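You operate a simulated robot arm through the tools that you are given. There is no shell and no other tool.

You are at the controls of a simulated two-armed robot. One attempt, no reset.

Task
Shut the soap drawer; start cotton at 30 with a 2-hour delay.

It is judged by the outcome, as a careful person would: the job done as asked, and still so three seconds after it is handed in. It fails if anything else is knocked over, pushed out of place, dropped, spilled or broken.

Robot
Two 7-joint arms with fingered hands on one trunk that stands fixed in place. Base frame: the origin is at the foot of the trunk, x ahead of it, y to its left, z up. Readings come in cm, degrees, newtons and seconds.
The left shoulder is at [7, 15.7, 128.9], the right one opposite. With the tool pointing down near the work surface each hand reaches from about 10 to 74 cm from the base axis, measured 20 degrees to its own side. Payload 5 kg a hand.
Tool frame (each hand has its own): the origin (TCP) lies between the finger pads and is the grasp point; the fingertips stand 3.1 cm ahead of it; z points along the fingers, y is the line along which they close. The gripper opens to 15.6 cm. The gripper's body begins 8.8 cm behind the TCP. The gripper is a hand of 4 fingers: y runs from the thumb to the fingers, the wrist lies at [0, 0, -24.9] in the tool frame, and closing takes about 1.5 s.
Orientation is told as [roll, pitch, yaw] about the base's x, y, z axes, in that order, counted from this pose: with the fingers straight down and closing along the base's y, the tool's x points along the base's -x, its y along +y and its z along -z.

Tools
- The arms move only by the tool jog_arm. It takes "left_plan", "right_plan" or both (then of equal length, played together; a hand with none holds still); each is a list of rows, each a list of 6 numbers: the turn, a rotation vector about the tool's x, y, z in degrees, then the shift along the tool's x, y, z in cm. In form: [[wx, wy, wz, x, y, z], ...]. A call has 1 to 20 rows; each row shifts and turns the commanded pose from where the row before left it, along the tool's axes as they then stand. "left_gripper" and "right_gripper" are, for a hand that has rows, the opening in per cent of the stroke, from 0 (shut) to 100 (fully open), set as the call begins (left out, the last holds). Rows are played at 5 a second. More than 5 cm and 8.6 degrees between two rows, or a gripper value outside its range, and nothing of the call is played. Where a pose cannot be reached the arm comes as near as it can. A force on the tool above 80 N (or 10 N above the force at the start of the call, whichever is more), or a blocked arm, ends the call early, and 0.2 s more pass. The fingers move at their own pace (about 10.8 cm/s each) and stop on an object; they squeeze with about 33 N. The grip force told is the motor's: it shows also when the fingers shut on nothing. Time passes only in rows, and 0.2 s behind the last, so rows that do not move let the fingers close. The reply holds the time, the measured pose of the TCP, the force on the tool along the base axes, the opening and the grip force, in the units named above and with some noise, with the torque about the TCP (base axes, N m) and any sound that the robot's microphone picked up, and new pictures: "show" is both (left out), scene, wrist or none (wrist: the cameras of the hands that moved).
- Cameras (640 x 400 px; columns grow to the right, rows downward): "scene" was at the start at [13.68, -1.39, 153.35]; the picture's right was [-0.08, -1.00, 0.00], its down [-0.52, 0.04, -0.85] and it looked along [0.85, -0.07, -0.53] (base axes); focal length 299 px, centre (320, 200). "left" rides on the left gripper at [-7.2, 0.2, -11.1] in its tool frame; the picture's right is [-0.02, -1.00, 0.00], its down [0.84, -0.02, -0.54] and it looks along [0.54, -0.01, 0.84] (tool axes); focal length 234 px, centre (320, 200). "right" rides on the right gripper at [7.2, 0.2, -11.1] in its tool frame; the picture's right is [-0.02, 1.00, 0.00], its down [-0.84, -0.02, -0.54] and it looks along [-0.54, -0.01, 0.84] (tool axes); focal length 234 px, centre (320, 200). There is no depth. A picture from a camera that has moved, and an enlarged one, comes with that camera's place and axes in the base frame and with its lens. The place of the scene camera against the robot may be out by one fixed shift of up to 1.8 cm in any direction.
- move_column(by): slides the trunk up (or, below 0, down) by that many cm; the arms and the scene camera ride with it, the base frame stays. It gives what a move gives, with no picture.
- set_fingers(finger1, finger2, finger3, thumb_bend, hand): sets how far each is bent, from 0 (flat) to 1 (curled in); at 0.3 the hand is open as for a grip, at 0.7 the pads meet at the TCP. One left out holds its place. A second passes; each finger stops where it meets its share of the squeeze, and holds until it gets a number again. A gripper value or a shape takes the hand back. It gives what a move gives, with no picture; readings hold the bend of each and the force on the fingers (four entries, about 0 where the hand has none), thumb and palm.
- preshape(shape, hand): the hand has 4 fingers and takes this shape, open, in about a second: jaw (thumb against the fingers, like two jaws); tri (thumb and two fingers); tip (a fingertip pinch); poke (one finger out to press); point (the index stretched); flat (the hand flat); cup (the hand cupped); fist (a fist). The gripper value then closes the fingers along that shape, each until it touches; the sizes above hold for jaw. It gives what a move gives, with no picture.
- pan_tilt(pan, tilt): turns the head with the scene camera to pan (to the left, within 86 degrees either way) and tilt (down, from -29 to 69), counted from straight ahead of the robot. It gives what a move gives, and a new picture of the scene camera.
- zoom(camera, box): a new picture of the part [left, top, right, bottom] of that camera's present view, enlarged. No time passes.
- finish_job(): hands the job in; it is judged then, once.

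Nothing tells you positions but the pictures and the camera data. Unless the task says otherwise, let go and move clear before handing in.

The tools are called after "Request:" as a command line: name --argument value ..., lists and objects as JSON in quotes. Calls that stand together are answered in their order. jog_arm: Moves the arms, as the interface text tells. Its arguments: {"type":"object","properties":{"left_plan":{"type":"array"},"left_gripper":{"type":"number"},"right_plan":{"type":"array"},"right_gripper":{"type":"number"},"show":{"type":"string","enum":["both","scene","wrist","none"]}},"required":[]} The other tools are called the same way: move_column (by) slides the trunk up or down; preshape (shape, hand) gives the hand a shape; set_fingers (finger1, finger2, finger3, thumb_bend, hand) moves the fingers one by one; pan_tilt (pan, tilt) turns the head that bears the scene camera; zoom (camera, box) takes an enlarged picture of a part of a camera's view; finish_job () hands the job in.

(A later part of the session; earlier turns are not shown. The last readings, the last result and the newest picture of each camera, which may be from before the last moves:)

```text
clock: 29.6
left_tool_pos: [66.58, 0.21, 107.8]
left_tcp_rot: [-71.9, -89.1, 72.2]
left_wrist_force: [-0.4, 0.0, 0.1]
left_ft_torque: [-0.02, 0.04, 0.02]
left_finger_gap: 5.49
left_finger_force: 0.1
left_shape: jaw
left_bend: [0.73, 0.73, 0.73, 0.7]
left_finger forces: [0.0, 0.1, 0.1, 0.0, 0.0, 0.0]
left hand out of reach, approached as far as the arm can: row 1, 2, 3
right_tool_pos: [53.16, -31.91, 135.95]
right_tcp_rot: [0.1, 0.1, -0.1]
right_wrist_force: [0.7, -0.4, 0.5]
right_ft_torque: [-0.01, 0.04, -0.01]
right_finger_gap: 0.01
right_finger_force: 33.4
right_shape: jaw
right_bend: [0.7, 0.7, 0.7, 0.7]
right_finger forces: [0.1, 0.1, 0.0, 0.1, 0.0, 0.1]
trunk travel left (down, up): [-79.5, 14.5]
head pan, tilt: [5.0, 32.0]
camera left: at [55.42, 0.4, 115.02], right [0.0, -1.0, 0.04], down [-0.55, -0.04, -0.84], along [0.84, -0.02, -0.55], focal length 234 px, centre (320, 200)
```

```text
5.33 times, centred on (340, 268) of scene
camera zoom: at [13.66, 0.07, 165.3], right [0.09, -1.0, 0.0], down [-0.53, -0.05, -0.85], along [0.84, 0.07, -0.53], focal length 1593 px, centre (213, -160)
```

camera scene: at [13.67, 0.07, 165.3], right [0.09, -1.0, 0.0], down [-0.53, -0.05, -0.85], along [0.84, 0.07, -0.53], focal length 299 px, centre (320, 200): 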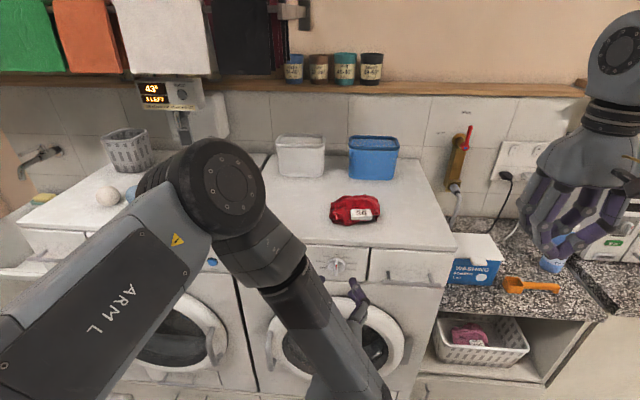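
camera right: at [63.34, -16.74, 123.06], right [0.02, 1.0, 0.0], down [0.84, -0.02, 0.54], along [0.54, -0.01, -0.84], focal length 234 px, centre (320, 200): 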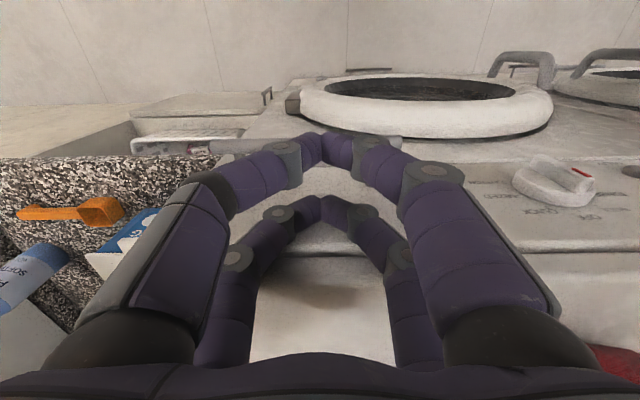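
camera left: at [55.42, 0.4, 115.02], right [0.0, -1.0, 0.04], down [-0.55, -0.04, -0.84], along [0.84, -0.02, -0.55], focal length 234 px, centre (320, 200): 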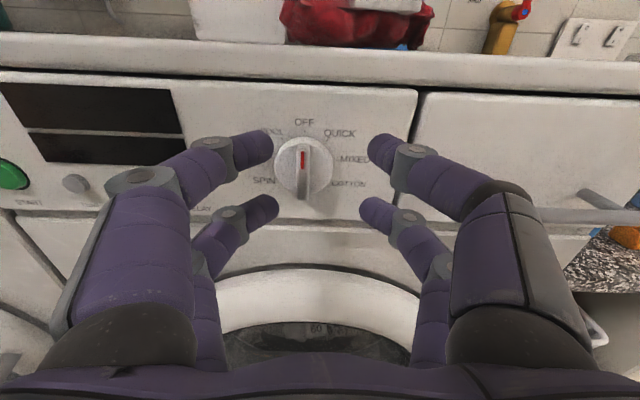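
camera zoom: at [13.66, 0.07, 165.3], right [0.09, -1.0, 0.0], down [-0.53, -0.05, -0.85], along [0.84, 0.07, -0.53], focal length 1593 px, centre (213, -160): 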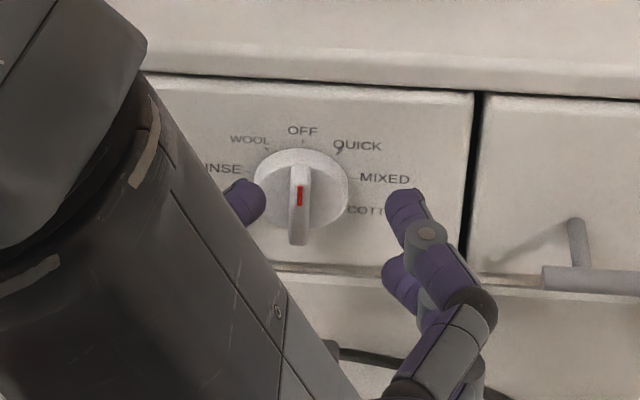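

The left arm is at a joint limit here: the elbow is high and the wrist is bent about 90°, so the hand drifted to y=0.2. The new view puts the panel at x≈74 and the knob centre at y≈1.45, z≈106.6. I'll back out and lower the trunk so the forearm points more forward, tucking the right hand back first.

Request:
jog_arm --left_plan '[[0, 0, 0, 0, 0, -3], [0, 0, 0, 0, 0, -3], [0, 0, 0, 0, 0, -2], [0, 0, 0, 0, 0, 0]]' --right_plan '[[0, 0, 0, 4, 0, 0], [0, 0, 0, 4, 0, 0], [0, 0, 0, 3, 0, 0], [0, 0, 0, 0, 0, 0]]' --show "none"

Request:
move_column --by -7

Request:
jog_arm --left_plan '[[0, 0, 0, -2.5, 0, 0], [0, 0, 0, -2.5, 0, 0], [0, 0, 0, -2.5, 0, 0], [0, 0, 0, 0, 0, 0]]'

```text
clock: 30.6
left_tool_pos: [58.63, 0.45, 107.71]
left_tcp_rot: [-82.3, -89.1, 82.3]
left_wrist_force: [0.6, -0.5, 0.1]
left_ft_torque: [0.0, -0.01, 0.0]
left_finger_gap: 5.48
left_finger_force: 0.0
left_shape: jaw
left_bend: [0.73, 0.73, 0.73, 0.7]
left_finger forces: [0.0, 0.0, 0.1, 0.0, 0.0, 0.0]
right_tool_pos: [42.25, -31.88, 136.01]
right_tcp_rot: [0.0, -0.1, -0.1]
right_wrist_force: [0.9, 0.9, -1.1]
right_ft_torque: [0.02, 0.01, 0.01]
right_finger_gap: 0.0
right_finger_force: 33.0
right_shape: jaw
right_bend: [0.7, 0.7, 0.7, 0.7]
right_finger forces: [0.1, 0.0, 0.0, 0.1, 0.0, 0.0]
trunk travel left (down, up): [-79.5, 14.5]
head pan, tilt: [5.0, 32.0]
```

```text
clock: 31.7
left_tool_pos: [58.51, 0.46, 100.68]
left_tcp_rot: [-85.5, -89.1, 85.5]
left_wrist_force: [-1.1, 0.9, -0.4]
left_ft_torque: [0.02, -0.01, 0.03]
left_finger_gap: 5.49
left_finger_force: 0.1
left_shape: jaw
left_bend: [0.73, 0.73, 0.73, 0.7]
left_finger forces: [0.0, 0.0, 0.0, 0.1, 0.1, 0.1]
right_tool_pos: [42.15, -31.92, 129.01]
right_tcp_rot: [0.0, 0.0, -0.2]
right_wrist_force: [0.2, 0.0, -0.2]
right_ft_torque: [-0.01, -0.06, 0.01]
right_finger_gap: 0.0
right_finger_force: 33.3
right_shape: jaw
right_bend: [0.7, 0.7, 0.7, 0.7]
right_finger forces: [0.0, 0.0, 0.0, 0.0, 0.0, 0.0]
trunk travel left (down, up): [-72.5, 21.5]
head pan, tilt: [5.0, 32.0]
```

```text
clock: 32.7
left_tool_pos: [58.6, 0.53, 108.21]
left_tcp_rot: [-83.8, -89.1, 83.8]
left_wrist_force: [0.2, -0.4, 0.4]
left_ft_torque: [-0.02, 0.01, 0.02]
left_finger_gap: 5.5
left_finger_force: 0.1
left_shape: jaw
left_bend: [0.73, 0.73, 0.73, 0.7]
left_finger forces: [0.0, 0.0, 0.0, 0.0, 0.1, 0.0]
right_tool_pos: [42.12, -31.93, 128.92]
right_tcp_rot: [0.1, 0.1, -0.2]
right_wrist_force: [0.2, -0.3, 0.2]
right_ft_torque: [0.01, -0.02, -0.02]
right_finger_gap: 0.0
right_finger_force: 33.3
right_shape: jaw
right_bend: [0.7, 0.7, 0.7, 0.7]
right_finger forces: [0.0, 0.0, 0.0, 0.0, 0.0, 0.0]
trunk travel left (down, up): [-72.5, 21.5]
head pan, tilt: [5.0, 32.0]
camera scene: at [13.68, 0.07, 158.3], right [0.09, -1.0, 0.0], down [-0.53, -0.05, -0.85], along [0.84, 0.07, -0.53], focal length 299 px, centre (320, 200)
camera left: at [47.47, 0.84, 115.39], right [0.0, -1.0, 0.04], down [-0.55, -0.03, -0.84], along [0.84, -0.02, -0.55], focal length 234 px, centre (320, 200)
```

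scene: 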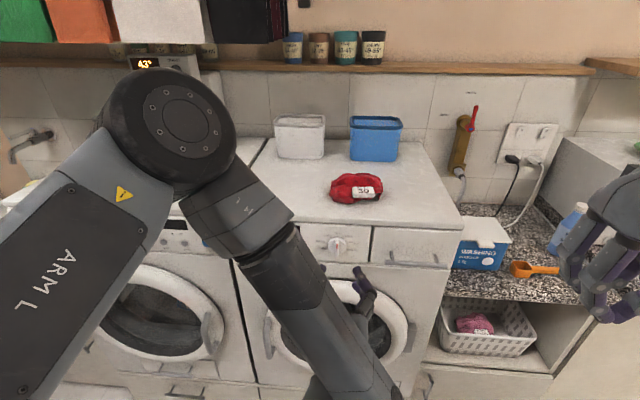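
left: 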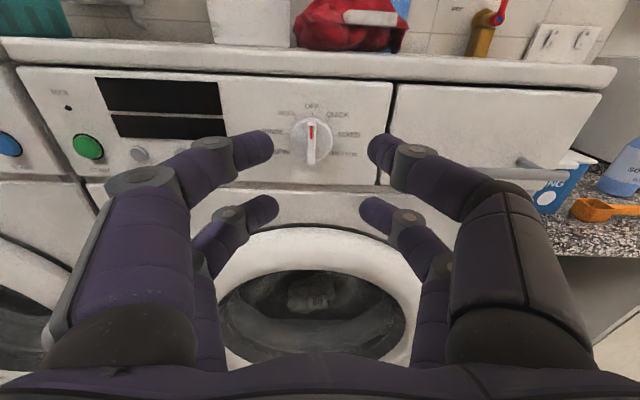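

No limit warnings at this height. I'll repeat the step twice more: trunk down, hand back up.

Request:
move_column --by -7

Request:
jog_arm --left_plan '[[0, 0, 0, -2.5, 0, 0], [0, 0, 0, -2.5, 0, 0], [0, 0, 0, -2, 0, 0], [0, 0, 0, 0, 0, 0]]' --show "none"

Request:
move_column --by -7

Request:
jog_arm --left_plan '[[0, 0, 0, -2.5, 0, 0], [0, 0, 0, -2.5, 0, 0], [0, 0, 0, -1, 0, 0], [0, 0, 0, 0, 0, 0]]'

```text
clock: 33.8
left_tool_pos: [58.6, 0.49, 101.16]
left_tcp_rot: [-85.6, -89.1, 85.5]
left_wrist_force: [0.4, 0.5, 0.9]
left_ft_torque: [0.01, -0.02, 0.0]
left_finger_gap: 5.52
left_finger_force: 0.1
left_shape: jaw
left_bend: [0.73, 0.73, 0.73, 0.7]
left_finger forces: [0.0, 0.0, 0.0, 0.0, 0.1, 0.0]
right_tool_pos: [42.15, -31.89, 122.06]
right_tcp_rot: [0.0, 0.0, -0.1]
right_wrist_force: [-0.3, -0.4, 0.0]
right_ft_torque: [0.02, 0.01, 0.0]
right_finger_gap: 0.0
right_finger_force: 32.9
right_shape: jaw
right_bend: [0.7, 0.7, 0.7, 0.7]
right_finger forces: [0.1, 0.0, 0.0, 0.0, 0.0, 0.1]
trunk travel left (down, up): [-65.5, 28.5]
head pan, tilt: [5.0, 32.0]
```

```text
clock: 34.8
left_tool_pos: [58.64, 0.62, 108.02]
left_tcp_rot: [-82.9, -89.0, 82.9]
left_wrist_force: [-0.6, -0.4, -0.4]
left_ft_torque: [-0.02, 0.0, 0.02]
left_finger_gap: 5.51
left_finger_force: 0.0
left_shape: jaw
left_bend: [0.73, 0.73, 0.73, 0.7]
left_finger forces: [0.0, 0.1, 0.1, 0.0, 0.0, 0.1]
right_tool_pos: [42.19, -31.94, 121.93]
right_tcp_rot: [0.0, 0.0, -0.1]
right_wrist_force: [-0.4, -0.4, 0.9]
right_ft_torque: [0.01, 0.01, 0.02]
right_finger_gap: 0.02
right_finger_force: 33.0
right_shape: jaw
right_bend: [0.7, 0.7, 0.7, 0.7]
right_finger forces: [0.0, 0.1, 0.1, 0.0, 0.0, 0.1]
trunk travel left (down, up): [-65.5, 28.5]
head pan, tilt: [5.0, 32.0]
```

```text
clock: 35.9
left_tool_pos: [58.76, 0.67, 101.19]
left_tcp_rot: [-85.5, -89.1, 85.4]
left_wrist_force: [0.5, 0.1, 0.7]
left_ft_torque: [0.02, -0.01, 0.0]
left_finger_gap: 5.49
left_finger_force: 0.0
left_shape: jaw
left_bend: [0.73, 0.73, 0.73, 0.7]
left_finger forces: [0.0, 0.0, 0.0, 0.1, 0.0, 0.0]
right_tool_pos: [42.19, -31.9, 114.92]
right_tcp_rot: [-0.1, 0.0, -0.3]
right_wrist_force: [0.2, -0.2, 0.1]
right_ft_torque: [0.04, -0.01, 0.0]
right_finger_gap: 0.03
right_finger_force: 33.0
right_shape: jaw
right_bend: [0.7, 0.7, 0.7, 0.7]
right_finger forces: [0.0, 0.0, 0.0, 0.0, 0.0, 0.0]
trunk travel left (down, up): [-58.5, 35.5]
head pan, tilt: [5.0, 32.0]
```

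```text
clock: 36.9
left_tool_pos: [58.85, 0.87, 107.08]
left_tcp_rot: [-85.8, -89.1, 85.6]
left_wrist_force: [-0.1, -0.5, 0.1]
left_ft_torque: [-0.01, -0.02, -0.01]
left_finger_gap: 5.49
left_finger_force: 0.1
left_shape: jaw
left_bend: [0.73, 0.73, 0.73, 0.7]
left_finger forces: [0.1, 0.0, 0.0, 0.0, 0.1, 0.0]
right_tool_pos: [42.1, -31.97, 114.87]
right_tcp_rot: [0.1, 0.0, -0.1]
right_wrist_force: [-0.6, 0.3, -0.4]
right_ft_torque: [0.01, 0.0, -0.01]
right_finger_gap: 0.01
right_finger_force: 33.2
right_shape: jaw
right_bend: [0.7, 0.7, 0.7, 0.7]
right_finger forces: [0.0, 0.0, 0.1, 0.0, 0.0, 0.0]
trunk travel left (down, up): [-58.5, 35.5]
head pan, tilt: [5.0, 32.0]
camera scene: at [13.64, 0.09, 144.31], right [0.09, -1.0, 0.0], down [-0.53, -0.05, -0.85], along [0.84, 0.07, -0.53], focal length 299 px, centre (320, 200)
camera left: at [47.61, 1.05, 114.37], right [0.0, -1.0, 0.04], down [-0.55, -0.03, -0.84], along [0.84, -0.02, -0.55], focal length 234 px, centre (320, 200)
```

scene: 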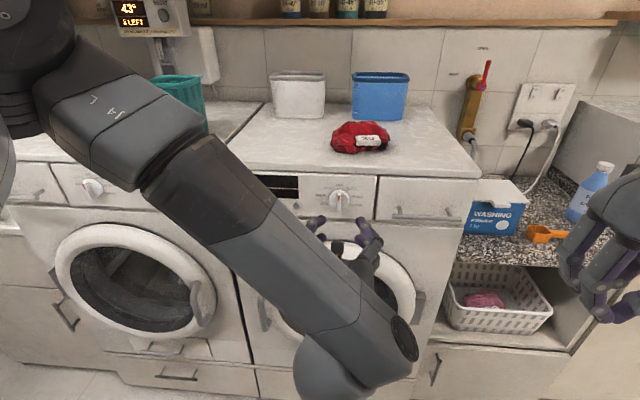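
left: 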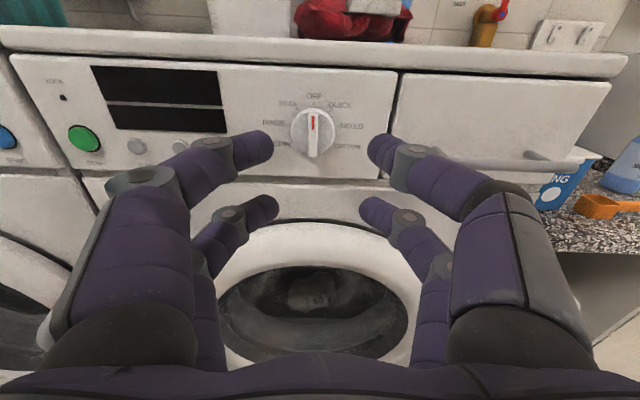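

The left arm is comfortable now. I'll advance to x≈66, correcting to y≈1.45 and z≈106.6, and check for drift.

Request:
jog_arm --left_plan '[[0, 0, 0, 0.2, 0.3, 2], [0, 0, 0, 0.2, 0.3, 2], [0, 0, 0, 0, 0, 1.5], [0, 0, 0, 0, 0, 1.5], [0, 0, 0, 0, 0, 0]]' --show "wrist"

Request:
zoom --camera "left" --box '[200, 80, 440, 230]'

```text
clock: 38.0
left_tool_pos: [65.68, 1.39, 106.69]
left_tcp_rot: [-85.5, -89.1, 85.4]
left_wrist_force: [0.3, 0.1, 0.3]
left_ft_torque: [-0.03, -0.01, -0.01]
left_finger_gap: 5.51
left_finger_force: 0.1
left_shape: jaw
left_bend: [0.73, 0.73, 0.73, 0.7]
left_finger forces: [0.1, 0.0, 0.1, 0.1, 0.0, 0.0]
right_tool_pos: [42.27, -31.93, 115.11]
right_tcp_rot: [0.0, 0.1, -0.1]
right_wrist_force: [-0.3, 0.3, -0.8]
right_ft_torque: [-0.02, 0.0, 0.04]
right_finger_gap: 0.0
right_finger_force: 32.5
right_shape: jaw
right_bend: [0.7, 0.7, 0.7, 0.7]
right_finger forces: [0.0, 0.0, 0.0, 0.0, 0.1, 0.0]
trunk travel left (down, up): [-58.5, 35.5]
head pan, tilt: [5.0, 32.0]
camera left: at [54.47, 1.61, 113.95], right [0.0, -1.0, 0.04], down [-0.55, -0.03, -0.84], along [0.84, -0.02, -0.55], focal length 234 px, centre (320, 200)
```

left: 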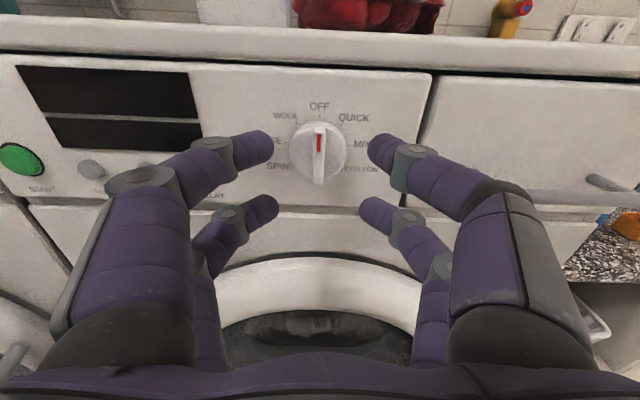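

```text
2.67 times, centred on (320, 155) of left
camera zoom: at [54.47, 1.61, 113.95], right [0.0, -1.0, 0.04], down [-0.55, -0.03, -0.84], along [0.84, -0.02, -0.55], focal length 624 px, centre (320, 320)
```

zoom: 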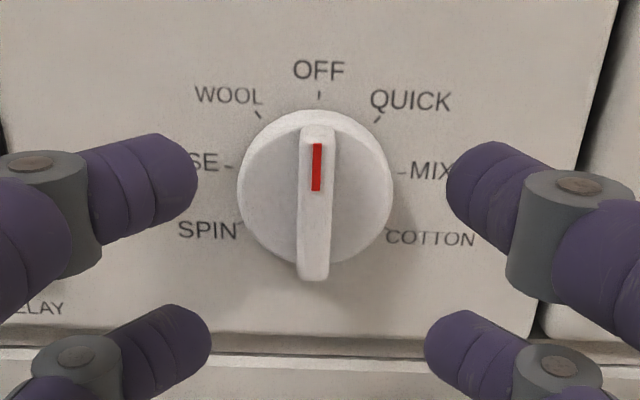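

Aligned with no drift. By my estimate the bar front is at x≈71.6 and the disk behind it at x≈73.4. I'll advance 3.9 cm so the fingertips straddle the bar without touching the disk.

Request:
jog_arm --left_plan '[[0, 0, 0, 0, 0, 1], [0, 0, 0, 0, 0, 1], [0, 0, 0, 0, 0, 1], [0, 0, 0, 0, 0, 0.9], [0, 0, 0, 0, 0, 0]]' --show "wrist"

Request:
zoom --camera "left" --box '[200, 80, 440, 230]'

Request:
zoom --camera "scene" --box '[260, 160, 440, 270]'

```text
clock: 39.2
left_tool_pos: [69.56, 1.35, 106.73]
left_tcp_rot: [-86.0, -89.1, 85.9]
left_wrist_force: [-0.9, -0.7, 1.0]
left_ft_torque: [-0.04, 0.0, 0.01]
left_finger_gap: 5.51
left_finger_force: 0.0
left_shape: jaw
left_bend: [0.73, 0.73, 0.73, 0.7]
left_finger forces: [0.0, 0.1, 0.1, 0.0, 0.0, 0.1]
right_tool_pos: [42.29, -31.94, 115.0]
right_tcp_rot: [0.0, 0.0, -0.2]
right_wrist_force: [0.6, 0.2, 0.0]
right_ft_torque: [0.02, -0.01, 0.01]
right_finger_gap: 0.02
right_finger_force: 33.0
right_shape: jaw
right_bend: [0.7, 0.7, 0.7, 0.7]
right_finger forces: [0.0, 0.0, 0.1, 0.1, 0.0, 0.0]
trunk travel left (down, up): [-58.5, 35.5]
head pan, tilt: [5.0, 32.0]
camera left: at [58.41, 1.59, 113.95], right [0.0, -1.0, 0.04], down [-0.55, -0.03, -0.84], along [0.84, -0.02, -0.55], focal length 234 px, centre (320, 200)
```

left: 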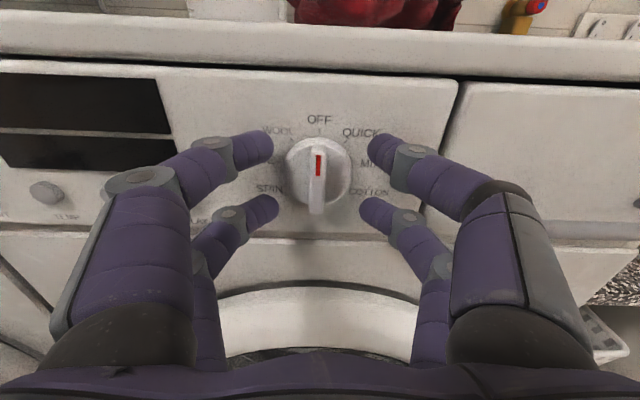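

```text
2.67 times, centred on (320, 155) of left
camera zoom: at [58.41, 1.59, 113.95], right [0.0, -1.0, 0.04], down [-0.55, -0.03, -0.84], along [0.84, -0.02, -0.55], focal length 624 px, centre (320, 320)
```

zoom: 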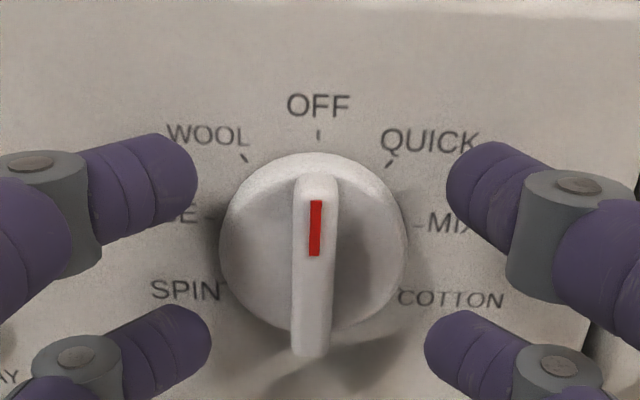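

```text
3.56 times, centred on (350, 215) of scene
camera zoom: at [13.62, 0.08, 144.31], right [0.09, -1.0, 0.0], down [-0.53, -0.05, -0.85], along [0.84, 0.07, -0.53], focal length 1062 px, centre (213, 147)
```

zoom: 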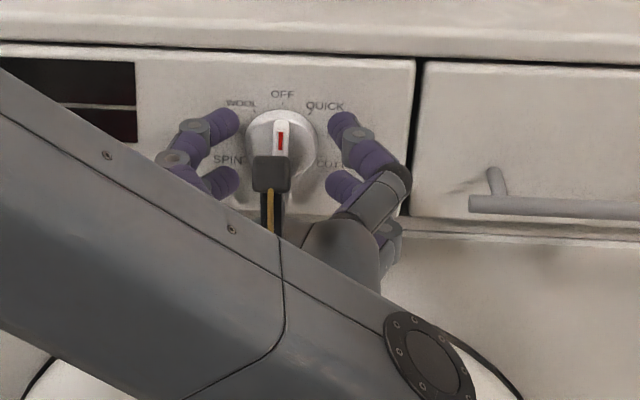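

The fingertips straddle the bar on both sides. I'll close the jaws on it.

Request:
jog_arm --left_plan '[[0, 0, 0, 0, 0, 0], [0, 0, 0, 0, 0, 0], [0, 0, 0, 0, 0, 0], [0, 0, 0, 0, 0, 0], [0, 0, 0, 0, 0, 0], [0, 0, 0, 0, 0, 0], [0, 0, 0, 0, 0, 0]]' --left_gripper 0 --show "wrist"

Request:
zoom --camera "left" --box '[200, 80, 440, 230]'

```text
clock: 40.9
left_tool_pos: [69.63, 1.41, 106.57]
left_tcp_rot: [-80.8, -89.1, 80.9]
left_wrist_force: [-4.5, 2.9, -6.3]
left_ft_torque: [0.0, 0.24, 0.26]
left_finger_gap: 1.21
left_finger_force: 32.7
left_shape: jaw
left_bend: [0.72, 0.72, 0.72, 0.7]
left_finger forces: [31.1, 32.8, 30.3, 0.1, 30.6, 0.1]
right_tool_pos: [42.12, -31.86, 115.03]
right_tcp_rot: [0.0, -0.1, -0.1]
right_wrist_force: [0.2, 0.0, 0.1]
right_ft_torque: [-0.01, -0.01, 0.0]
right_finger_gap: 0.0
right_finger_force: 33.2
right_shape: jaw
right_bend: [0.7, 0.7, 0.7, 0.7]
right_finger forces: [0.0, 0.0, 0.0, 0.0, 0.1, 0.0]
trunk travel left (down, up): [-58.5, 35.5]
head pan, tilt: [5.0, 32.0]
camera left: at [58.41, 1.66, 113.89], right [0.0, -1.0, 0.04], down [-0.55, -0.03, -0.84], along [0.84, -0.02, -0.55], focal length 234 px, centre (320, 200)
```

left: 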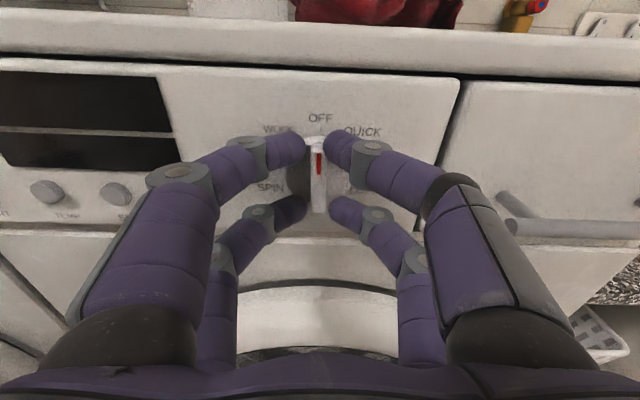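

```text
2.67 times, centred on (320, 155) of left
camera zoom: at [58.41, 1.66, 113.89], right [0.0, -1.0, 0.04], down [-0.55, -0.03, -0.84], along [0.84, -0.02, -0.55], focal length 624 px, centre (320, 320)
```

zoom: 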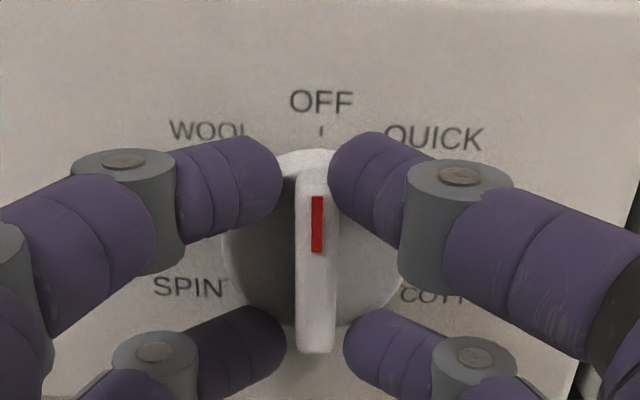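

The bar is gripped (gap 1.2 cm, about 31 N per finger) and the tool axis matches the knob axis. I'll turn 40° clockwise first to see that the knob follows.

Request:
jog_arm --left_plan '[[0, 0, 5, 0, 0, 0], [0, 0, 5, 0, 0, 0], [0, 0, 5, 0, 0, 0], [0, 0, 5, 0, 0, 0], [0, 0, 5, 0, 0, 0], [0, 0, 5, 0, 0, 0], [0, 0, 5, 0, 0, 0], [0, 0, 5, 0, 0, 0], [0, 0, 0, 0, 0, 0]]' --left_gripper 0

Request:
zoom --camera "left" --box '[200, 80, 440, 230]'

Request:
zoom --camera "scene" --box '[220, 150, 440, 270]'

```text
clock: 42.9
left_tool_pos: [69.67, 1.47, 106.53]
left_tcp_rot: [89.6, -50.9, -89.8]
left_wrist_force: [-9.0, 5.3, -13.1]
left_ft_torque: [-0.01, 0.37, 0.29]
left_finger_gap: 1.2
left_finger_force: 32.5
left_shape: jaw
left_bend: [0.72, 0.72, 0.72, 0.7]
left_finger forces: [29.8, 34.2, 34.9, 0.1, 32.9, 0.1]
right_tool_pos: [42.26, -31.97, 114.97]
right_tcp_rot: [0.0, 0.0, 0.0]
right_wrist_force: [0.8, 0.4, 0.5]
right_ft_torque: [0.0, -0.03, 0.01]
right_finger_gap: 0.02
right_finger_force: 33.0
right_shape: jaw
right_bend: [0.7, 0.7, 0.7, 0.7]
right_finger forces: [0.1, 0.0, 0.0, 0.0, 0.0, 0.1]
trunk travel left (down, up): [-58.5, 35.5]
head pan, tilt: [5.0, 32.0]
camera scene: at [13.66, 0.2, 144.3], right [0.09, -1.0, 0.0], down [-0.53, -0.05, -0.85], along [0.84, 0.07, -0.53], focal length 299 px, centre (320, 200)
camera left: at [58.4, -2.98, 112.36], right [0.0, -0.79, -0.61], down [-0.55, 0.51, -0.66], along [0.84, 0.33, -0.43], focal length 234 px, centre (320, 200)
```

scene: 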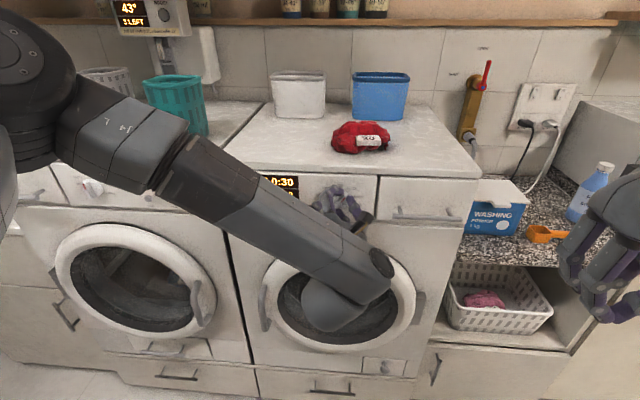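
left: 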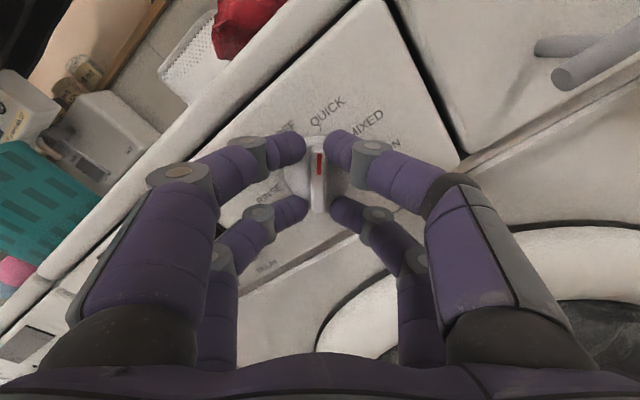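

```text
2.67 times, centred on (320, 155) of left
camera zoom: at [58.4, -2.98, 112.36], right [0.0, -0.79, -0.61], down [-0.55, 0.51, -0.66], along [0.84, 0.33, -0.43], focal length 624 px, centre (320, 320)
```

zoom: 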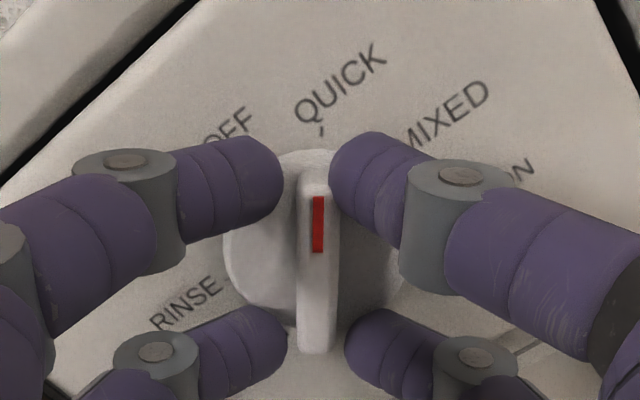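

```text
2.91 times, centred on (330, 210) of scene
camera zoom: at [13.66, 0.2, 144.3], right [0.09, -1.0, 0.0], down [-0.53, -0.05, -0.85], along [0.84, 0.07, -0.53], focal length 869 px, centre (291, 171)
```

zoom: 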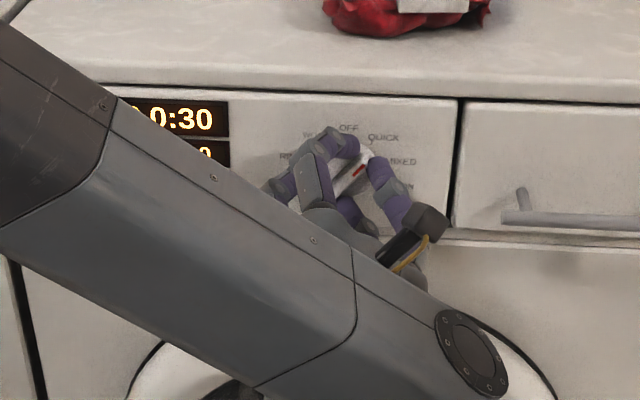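

The knob follows; it now points at QUICK and the display has lit up (0:30). I'll go on another 80° to COTTON.

Request:
jog_arm --left_plan '[[0, 0, 5, 0, 0, 0], [0, 0, 5, 0, 0, 0], [0, 0, 5, 0, 0, 0], [0, 0, 5, 0, 0, 0], [0, 0, 5, 0, 0, 0], [0, 0, 5, 0, 0, 0], [0, 0, 5, 0, 0, 0], [0, 0, 5, 0, 0, 0], [0, 0, 5, 0, 0, 0], [0, 0, 5, 0, 0, 0], [0, 0, 5, 0, 0, 0], [0, 0, 5, 0, 0, 0], [0, 0, 5, 0, 0, 0], [0, 0, 5, 0, 0, 0], [0, 0, 5, 0, 0, 0], [0, 0, 5, 0, 0, 0], [0, 0, 0, 0, 0, 0]]' --left_gripper 0

Request:
zoom --camera "left" --box '[200, 80, 440, 230]'

Request:
zoom --camera "scene" --box '[220, 150, 440, 270]'

```text
clock: 46.5
left_tool_pos: [69.57, 1.51, 106.69]
left_tcp_rot: [89.9, 29.0, -90.1]
left_wrist_force: [-7.3, 9.5, -6.9]
left_ft_torque: [-0.01, 0.2, 0.46]
left_finger_gap: 1.13
left_finger_force: 32.2
left_shape: jaw
left_bend: [0.72, 0.72, 0.71, 0.7]
left_finger forces: [29.9, 32.1, 37.0, 0.0, 36.0, 0.1]
right_tool_pos: [42.03, -31.67, 115.03]
right_tcp_rot: [-0.1, 0.0, 0.0]
right_wrist_force: [-0.1, 0.2, 0.1]
right_ft_torque: [-0.02, -0.01, -0.01]
right_finger_gap: 0.01
right_finger_force: 33.0
right_shape: jaw
right_bend: [0.7, 0.7, 0.7, 0.7]
right_finger forces: [0.1, 0.0, 0.0, 0.1, 0.0, 0.0]
trunk travel left (down, up): [-58.5, 35.5]
head pan, tilt: [5.0, 32.0]
camera scene: at [13.6, 0.31, 144.31], right [0.09, -1.0, 0.0], down [-0.53, -0.05, -0.85], along [0.84, 0.07, -0.53], focal length 299 px, centre (320, 200)
camera left: at [58.37, -4.87, 103.38], right [0.0, 0.46, -0.89], down [-0.54, 0.74, 0.39], along [0.84, 0.48, 0.25], focal length 234 px, centre (320, 200)
```

scene: 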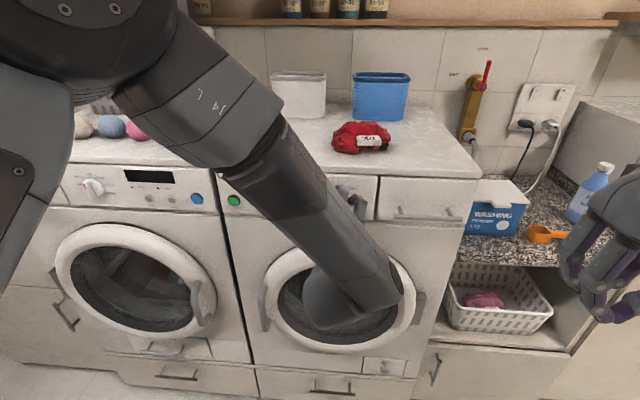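
left: 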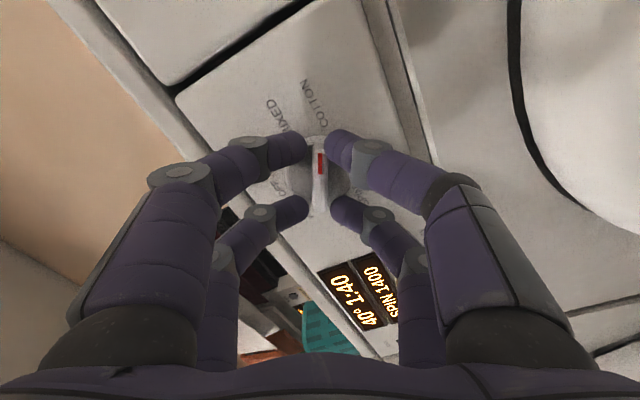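

```text
2.67 times, centred on (320, 155) of left
camera zoom: at [58.37, -4.87, 103.38], right [0.0, 0.46, -0.89], down [-0.54, 0.74, 0.39], along [0.84, 0.48, 0.25], focal length 624 px, centre (320, 320)
```

zoom: 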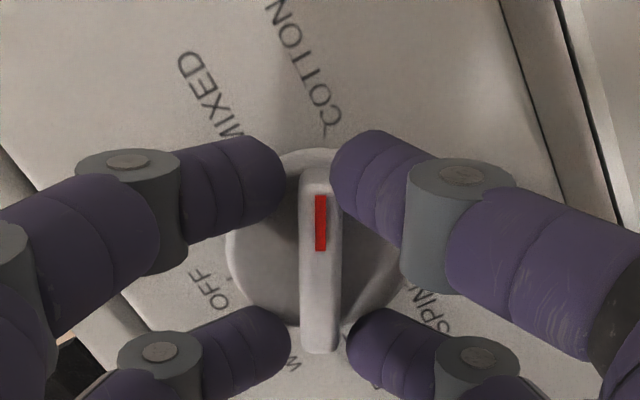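

```text
2.91 times, centred on (330, 210) of scene
camera zoom: at [13.6, 0.31, 144.31], right [0.09, -1.0, 0.0], down [-0.53, -0.05, -0.85], along [0.84, 0.07, -0.53], focal length 869 px, centre (291, 171)
```

zoom: 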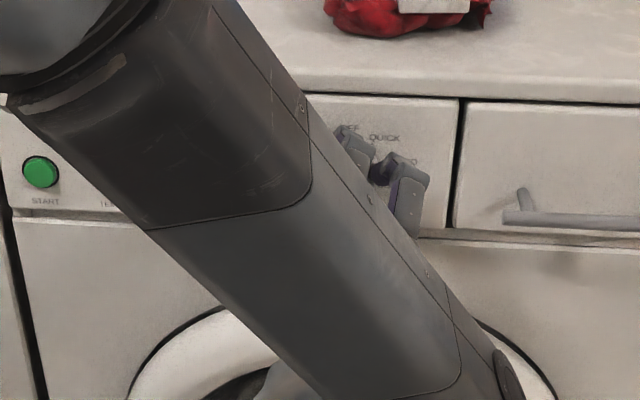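

The display reads "40° 1:40 SPIN 1400" and the pointer lines up with the COTTON tick. I'll release the knob, back straight off and roll the wrist back upright.

Request:
jog_arm --left_plan '[[0, 0, 0, 0, 0, 0], [0, 0, 0, 0, 0, 0], [0, 0, 0, 0, 0, 0], [0, 0, 0, 0, 0, -1], [0, 0, 0, 0, 0, -2], [0, 0, 0, 0, 0, -3], [0, 0, 0, 0, 0, -3], [0, 0, 0, 0, 0, 0]]' --left_gripper 35 --show "wrist"

Request:
jog_arm --left_plan '[[0, 0, -8, 0, 0, 0], [0, 0, -8, 0, 0, 0], [0, 0, -8, 0, 0, 0], [0, 0, -8, 0, 0, 0], [0, 0, -8, 0, 0, 0], [0, 0, -8, 0, 0, 0], [0, 0, -8, 0, 0, 0], [0, 0, -8, 0, 0, 0], [0, 0, -8, 0, 0, 0], [0, 0, -8, 0, 0, 0], [0, 0, -8, 0, 0, 0], [0, 0, -8, 0, 0, 0], [0, 0, -8, 0, 0, 0], [0, 0, -8, 0, 0, 0], [0, 0, -8, 0, 0, 0]]'

Request:
zoom --camera "left" --box '[20, 40, 420, 220]'

```text
clock: 48.2
left_tool_pos: [60.62, 1.43, 106.57]
left_tcp_rot: [89.9, 29.1, -90.1]
left_wrist_force: [0.5, -0.5, 0.7]
left_ft_torque: [-0.01, -0.01, -0.02]
left_finger_gap: 5.4
left_finger_force: 0.0
left_shape: jaw
left_bend: [0.74, 0.74, 0.74, 0.7]
left_finger forces: [0.0, 0.0, 0.0, 0.1, 0.0, 0.0]
right_tool_pos: [42.34, -31.87, 114.89]
right_tcp_rot: [0.0, 0.0, 0.0]
right_wrist_force: [0.6, 0.1, 0.3]
right_ft_torque: [0.02, 0.03, 0.03]
right_finger_gap: 0.0
right_finger_force: 33.1
right_shape: jaw
right_bend: [0.7, 0.7, 0.7, 0.7]
right_finger forces: [0.1, 0.0, 0.0, 0.0, 0.1, 0.0]
trunk travel left (down, up): [-58.5, 35.5]
head pan, tilt: [5.0, 32.0]
camera left: at [49.45, -4.95, 103.27], right [0.0, 0.46, -0.89], down [-0.54, 0.74, 0.39], along [0.84, 0.48, 0.25], focal length 234 px, centre (320, 200)
```

left: 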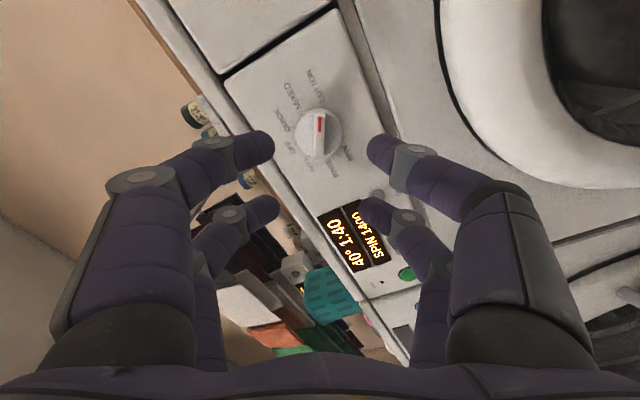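

```text
clock: 51.5
left_tool_pos: [60.63, 1.33, 106.52]
left_tcp_rot: [-86.3, -88.9, 86.3]
left_wrist_force: [0.3, 0.3, -0.3]
left_ft_torque: [0.01, 0.0, -0.01]
left_finger_gap: 5.43
left_finger_force: 0.0
left_shape: jaw
left_bend: [0.74, 0.74, 0.74, 0.7]
left_finger forces: [0.0, 0.0, 0.0, 0.1, 0.1, 0.0]
right_tool_pos: [42.13, -31.83, 114.99]
right_tcp_rot: [0.1, 0.0, -0.1]
right_wrist_force: [-0.5, 0.8, 0.1]
right_ft_torque: [-0.01, -0.02, -0.03]
right_finger_gap: 0.02
right_finger_force: 32.7
right_shape: jaw
right_bend: [0.7, 0.7, 0.7, 0.7]
right_finger forces: [0.0, 0.0, 0.0, 0.0, 0.0, 0.0]
trunk travel left (down, up): [-58.5, 35.5]
head pan, tilt: [5.0, 32.0]
camera scene: at [13.65, 0.11, 144.31], right [0.09, -1.0, 0.0], down [-0.53, -0.05, -0.85], along [0.84, 0.07, -0.53], focal length 299 px, centre (320, 200)
camera left: at [49.42, 1.64, 113.9], right [0.0, -1.0, 0.04], down [-0.55, -0.04, -0.84], along [0.84, -0.02, -0.55], focal length 234 px, centre (320, 200)
```

scene: 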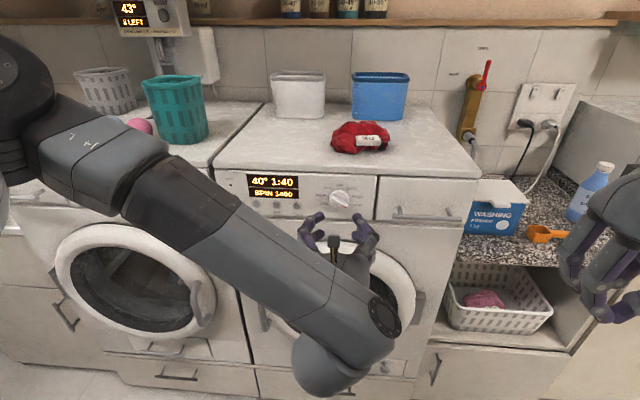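
left: 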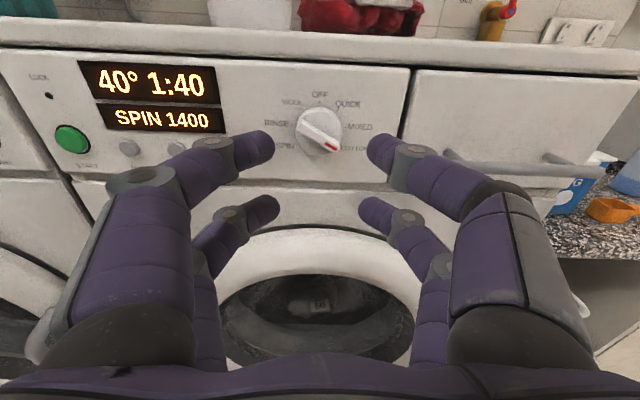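

```text
1.60 times, centred on (220, 130) of left
camera zoom: at [49.42, 1.64, 113.9], right [0.0, -1.0, 0.04], down [-0.55, -0.04, -0.84], along [0.84, -0.02, -0.55], focal length 375 px, centre (480, 312)
```

zoom: 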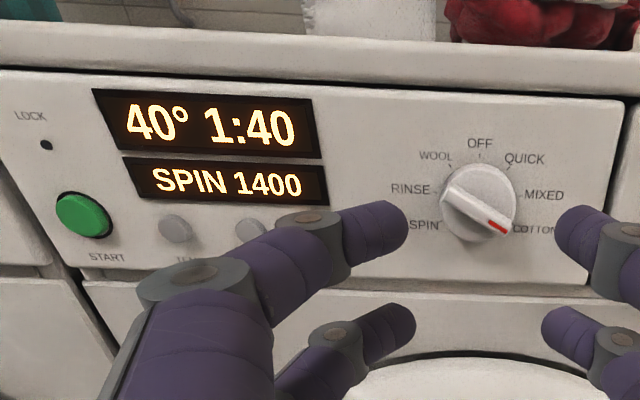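

COTTON is set and the knob stays put; the display shows 40°, 1:40, SPIN 1400. I put the buttons at z≈104, with TEMP at y≈21.7, SPIN y≈16.7, DELAY y≈11.6 and START at y≈26.8, z≈104.9. I'll back off a little and shape the left hand to poke.

Request:
preshape --hand "left" --shape "poke"

Request:
jog_arm --left_plan '[[0, 0, 0, 0, 0, -1], [0, 0, 0, 0, 0, 0]]'

```text
clock: 52.4
left_tool_pos: [60.6, 1.41, 106.78]
left_tcp_rot: [-84.5, -89.2, 84.6]
left_wrist_force: [0.0, 0.7, -0.2]
left_ft_torque: [-0.02, 0.03, 0.0]
left_finger_gap: 0.0
left_finger_force: 0.1
left_shape: poke
left_bend: [1.0, 1.0, 1.0, 0.32]
left_finger forces: [0.0, 0.0, 0.0, 0.1, 0.0, 0.0]
right_tool_pos: [42.16, -31.91, 115.03]
right_tcp_rot: [0.0, 0.0, -0.1]
right_wrist_force: [-0.1, 0.1, 0.0]
right_ft_torque: [-0.03, -0.02, 0.0]
right_finger_gap: 0.01
right_finger_force: 33.0
right_shape: jaw
right_bend: [0.7, 0.7, 0.7, 0.7]
right_finger forces: [0.0, 0.0, 0.1, 0.0, 0.1, 0.0]
trunk travel left (down, up): [-58.5, 35.5]
head pan, tilt: [5.0, 32.0]
```

```text
clock: 53.0
left_tool_pos: [59.65, 1.38, 106.67]
left_tcp_rot: [-84.5, -89.1, 84.6]
left_wrist_force: [0.1, 0.8, 0.4]
left_ft_torque: [0.0, 0.05, -0.01]
left_finger_gap: 0.0
left_finger_force: 0.0
left_shape: poke
left_bend: [1.0, 1.0, 1.0, 0.32]
left_finger forces: [0.1, 0.1, 0.1, 0.0, 0.0, 0.0]
right_tool_pos: [42.25, -31.92, 115.01]
right_tcp_rot: [0.0, 0.0, -0.1]
right_wrist_force: [0.7, -0.2, 0.1]
right_ft_torque: [-0.01, 0.01, 0.02]
right_finger_gap: 0.0
right_finger_force: 33.1
right_shape: jaw
right_bend: [0.7, 0.7, 0.7, 0.7]
right_finger forces: [0.0, 0.0, 0.1, 0.0, 0.0, 0.0]
trunk travel left (down, up): [-58.5, 35.5]
head pan, tilt: [5.0, 32.0]
camera scene: at [13.67, 0.12, 144.3], right [0.09, -1.0, 0.0], down [-0.53, -0.05, -0.85], along [0.84, 0.07, -0.53], focal length 299 px, centre (320, 200)
camera left: at [48.44, 1.59, 113.91], right [0.0, -1.0, 0.04], down [-0.55, -0.03, -0.84], along [0.84, -0.02, -0.55], focal length 234 px, centre (320, 200)
```

scene: 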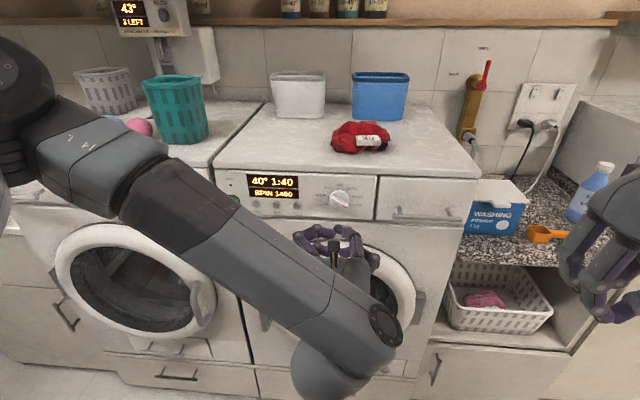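
left: 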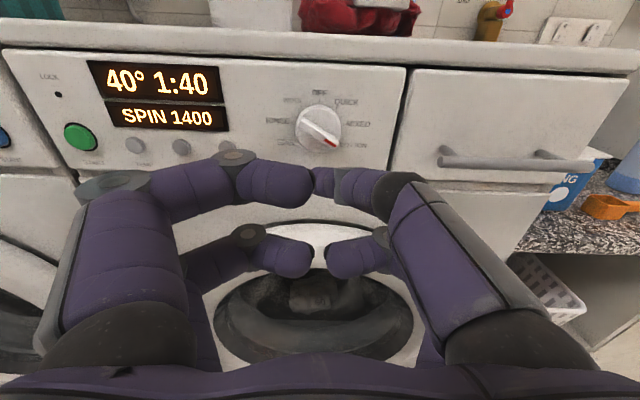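

In the poke shape all the digits look folded inward. I'll try the "point" shape instead to see which fingertip leads.

Request:
preshape --hand "left" --shape "point"

Request:
jog_arm --left_plan '[[0, 0, 0, 0, 0, 0], [0, 0, 0, 0, 0, 0]]' --show "wrist"

Request:
zoom --camera "scene" --box '[260, 200, 420, 300]'

```text
clock: 53.9
left_tool_pos: [59.63, 1.29, 106.73]
left_tcp_rot: [-84.9, -89.1, 84.8]
left_wrist_force: [0.1, -0.5, 0.0]
left_ft_torque: [0.03, 0.01, 0.0]
left_finger_gap: 0.0
left_finger_force: 0.1
left_shape: point
left_bend: [0.7, 0.99, 1.0, 0.33]
left_finger forces: [0.1, 0.0, 0.0, 0.0, 0.0, 0.0]
right_tool_pos: [42.07, -31.87, 114.99]
right_tcp_rot: [0.0, -0.1, 0.0]
right_wrist_force: [0.1, -0.1, 0.4]
right_ft_torque: [0.05, 0.0, 0.02]
right_finger_gap: 0.01
right_finger_force: 33.0
right_shape: jaw
right_bend: [0.7, 0.7, 0.7, 0.7]
right_finger forces: [0.1, 0.0, 0.0, 0.0, 0.0, 0.0]
trunk travel left (down, up): [-58.5, 35.5]
head pan, tilt: [5.0, 32.0]
```

```text
clock: 54.5
left_tool_pos: [59.55, 1.39, 106.8]
left_tcp_rot: [-85.1, -89.1, 84.8]
left_wrist_force: [-0.5, 0.5, 0.9]
left_ft_torque: [0.01, 0.03, 0.01]
left_finger_gap: 0.0
left_finger_force: 0.0
left_shape: point
left_bend: [0.7, 0.99, 1.0, 0.34]
left_finger forces: [0.1, 0.1, 0.1, 0.0, 0.1, 0.1]
right_tool_pos: [42.05, -31.86, 114.94]
right_tcp_rot: [0.0, 0.0, -0.1]
right_wrist_force: [0.2, -0.2, 0.1]
right_ft_torque: [0.03, -0.01, 0.02]
right_finger_gap: 0.0
right_finger_force: 32.6
right_shape: jaw
right_bend: [0.7, 0.7, 0.7, 0.7]
right_finger forces: [0.0, 0.0, 0.0, 0.1, 0.0, 0.0]
trunk travel left (down, up): [-58.5, 35.5]
head pan, tilt: [5.0, 32.0]
camera left: at [48.44, 1.6, 113.91], right [0.0, -1.0, 0.04], down [-0.55, -0.03, -0.84], along [0.84, -0.02, -0.55], focal length 234 px, centre (320, 200)
```

left: 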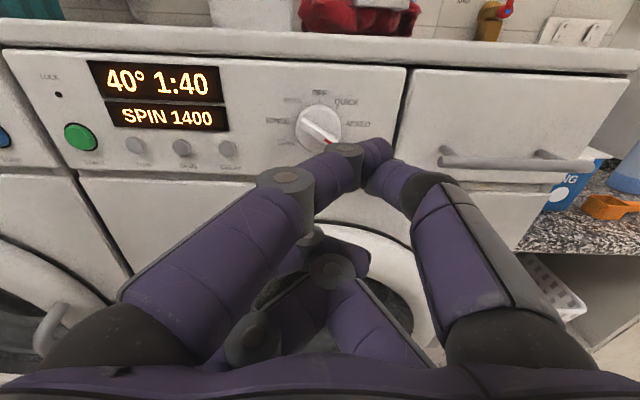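

```text
4.00 times, centred on (340, 250) of scene
camera zoom: at [13.65, 0.12, 144.3], right [0.09, -1.0, 0.0], down [-0.53, -0.05, -0.85], along [0.84, 0.07, -0.53], focal length 1195 px, centre (240, 0)
```

zoom: 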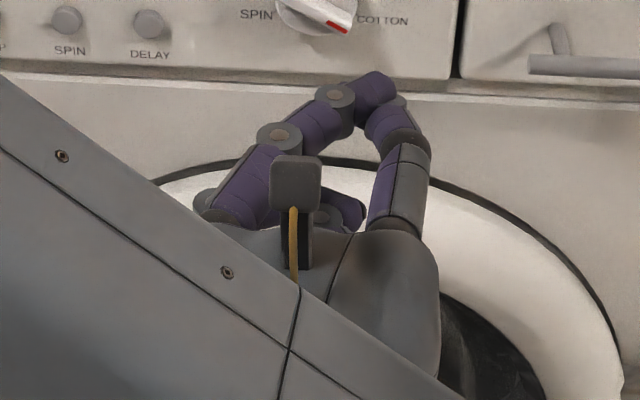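

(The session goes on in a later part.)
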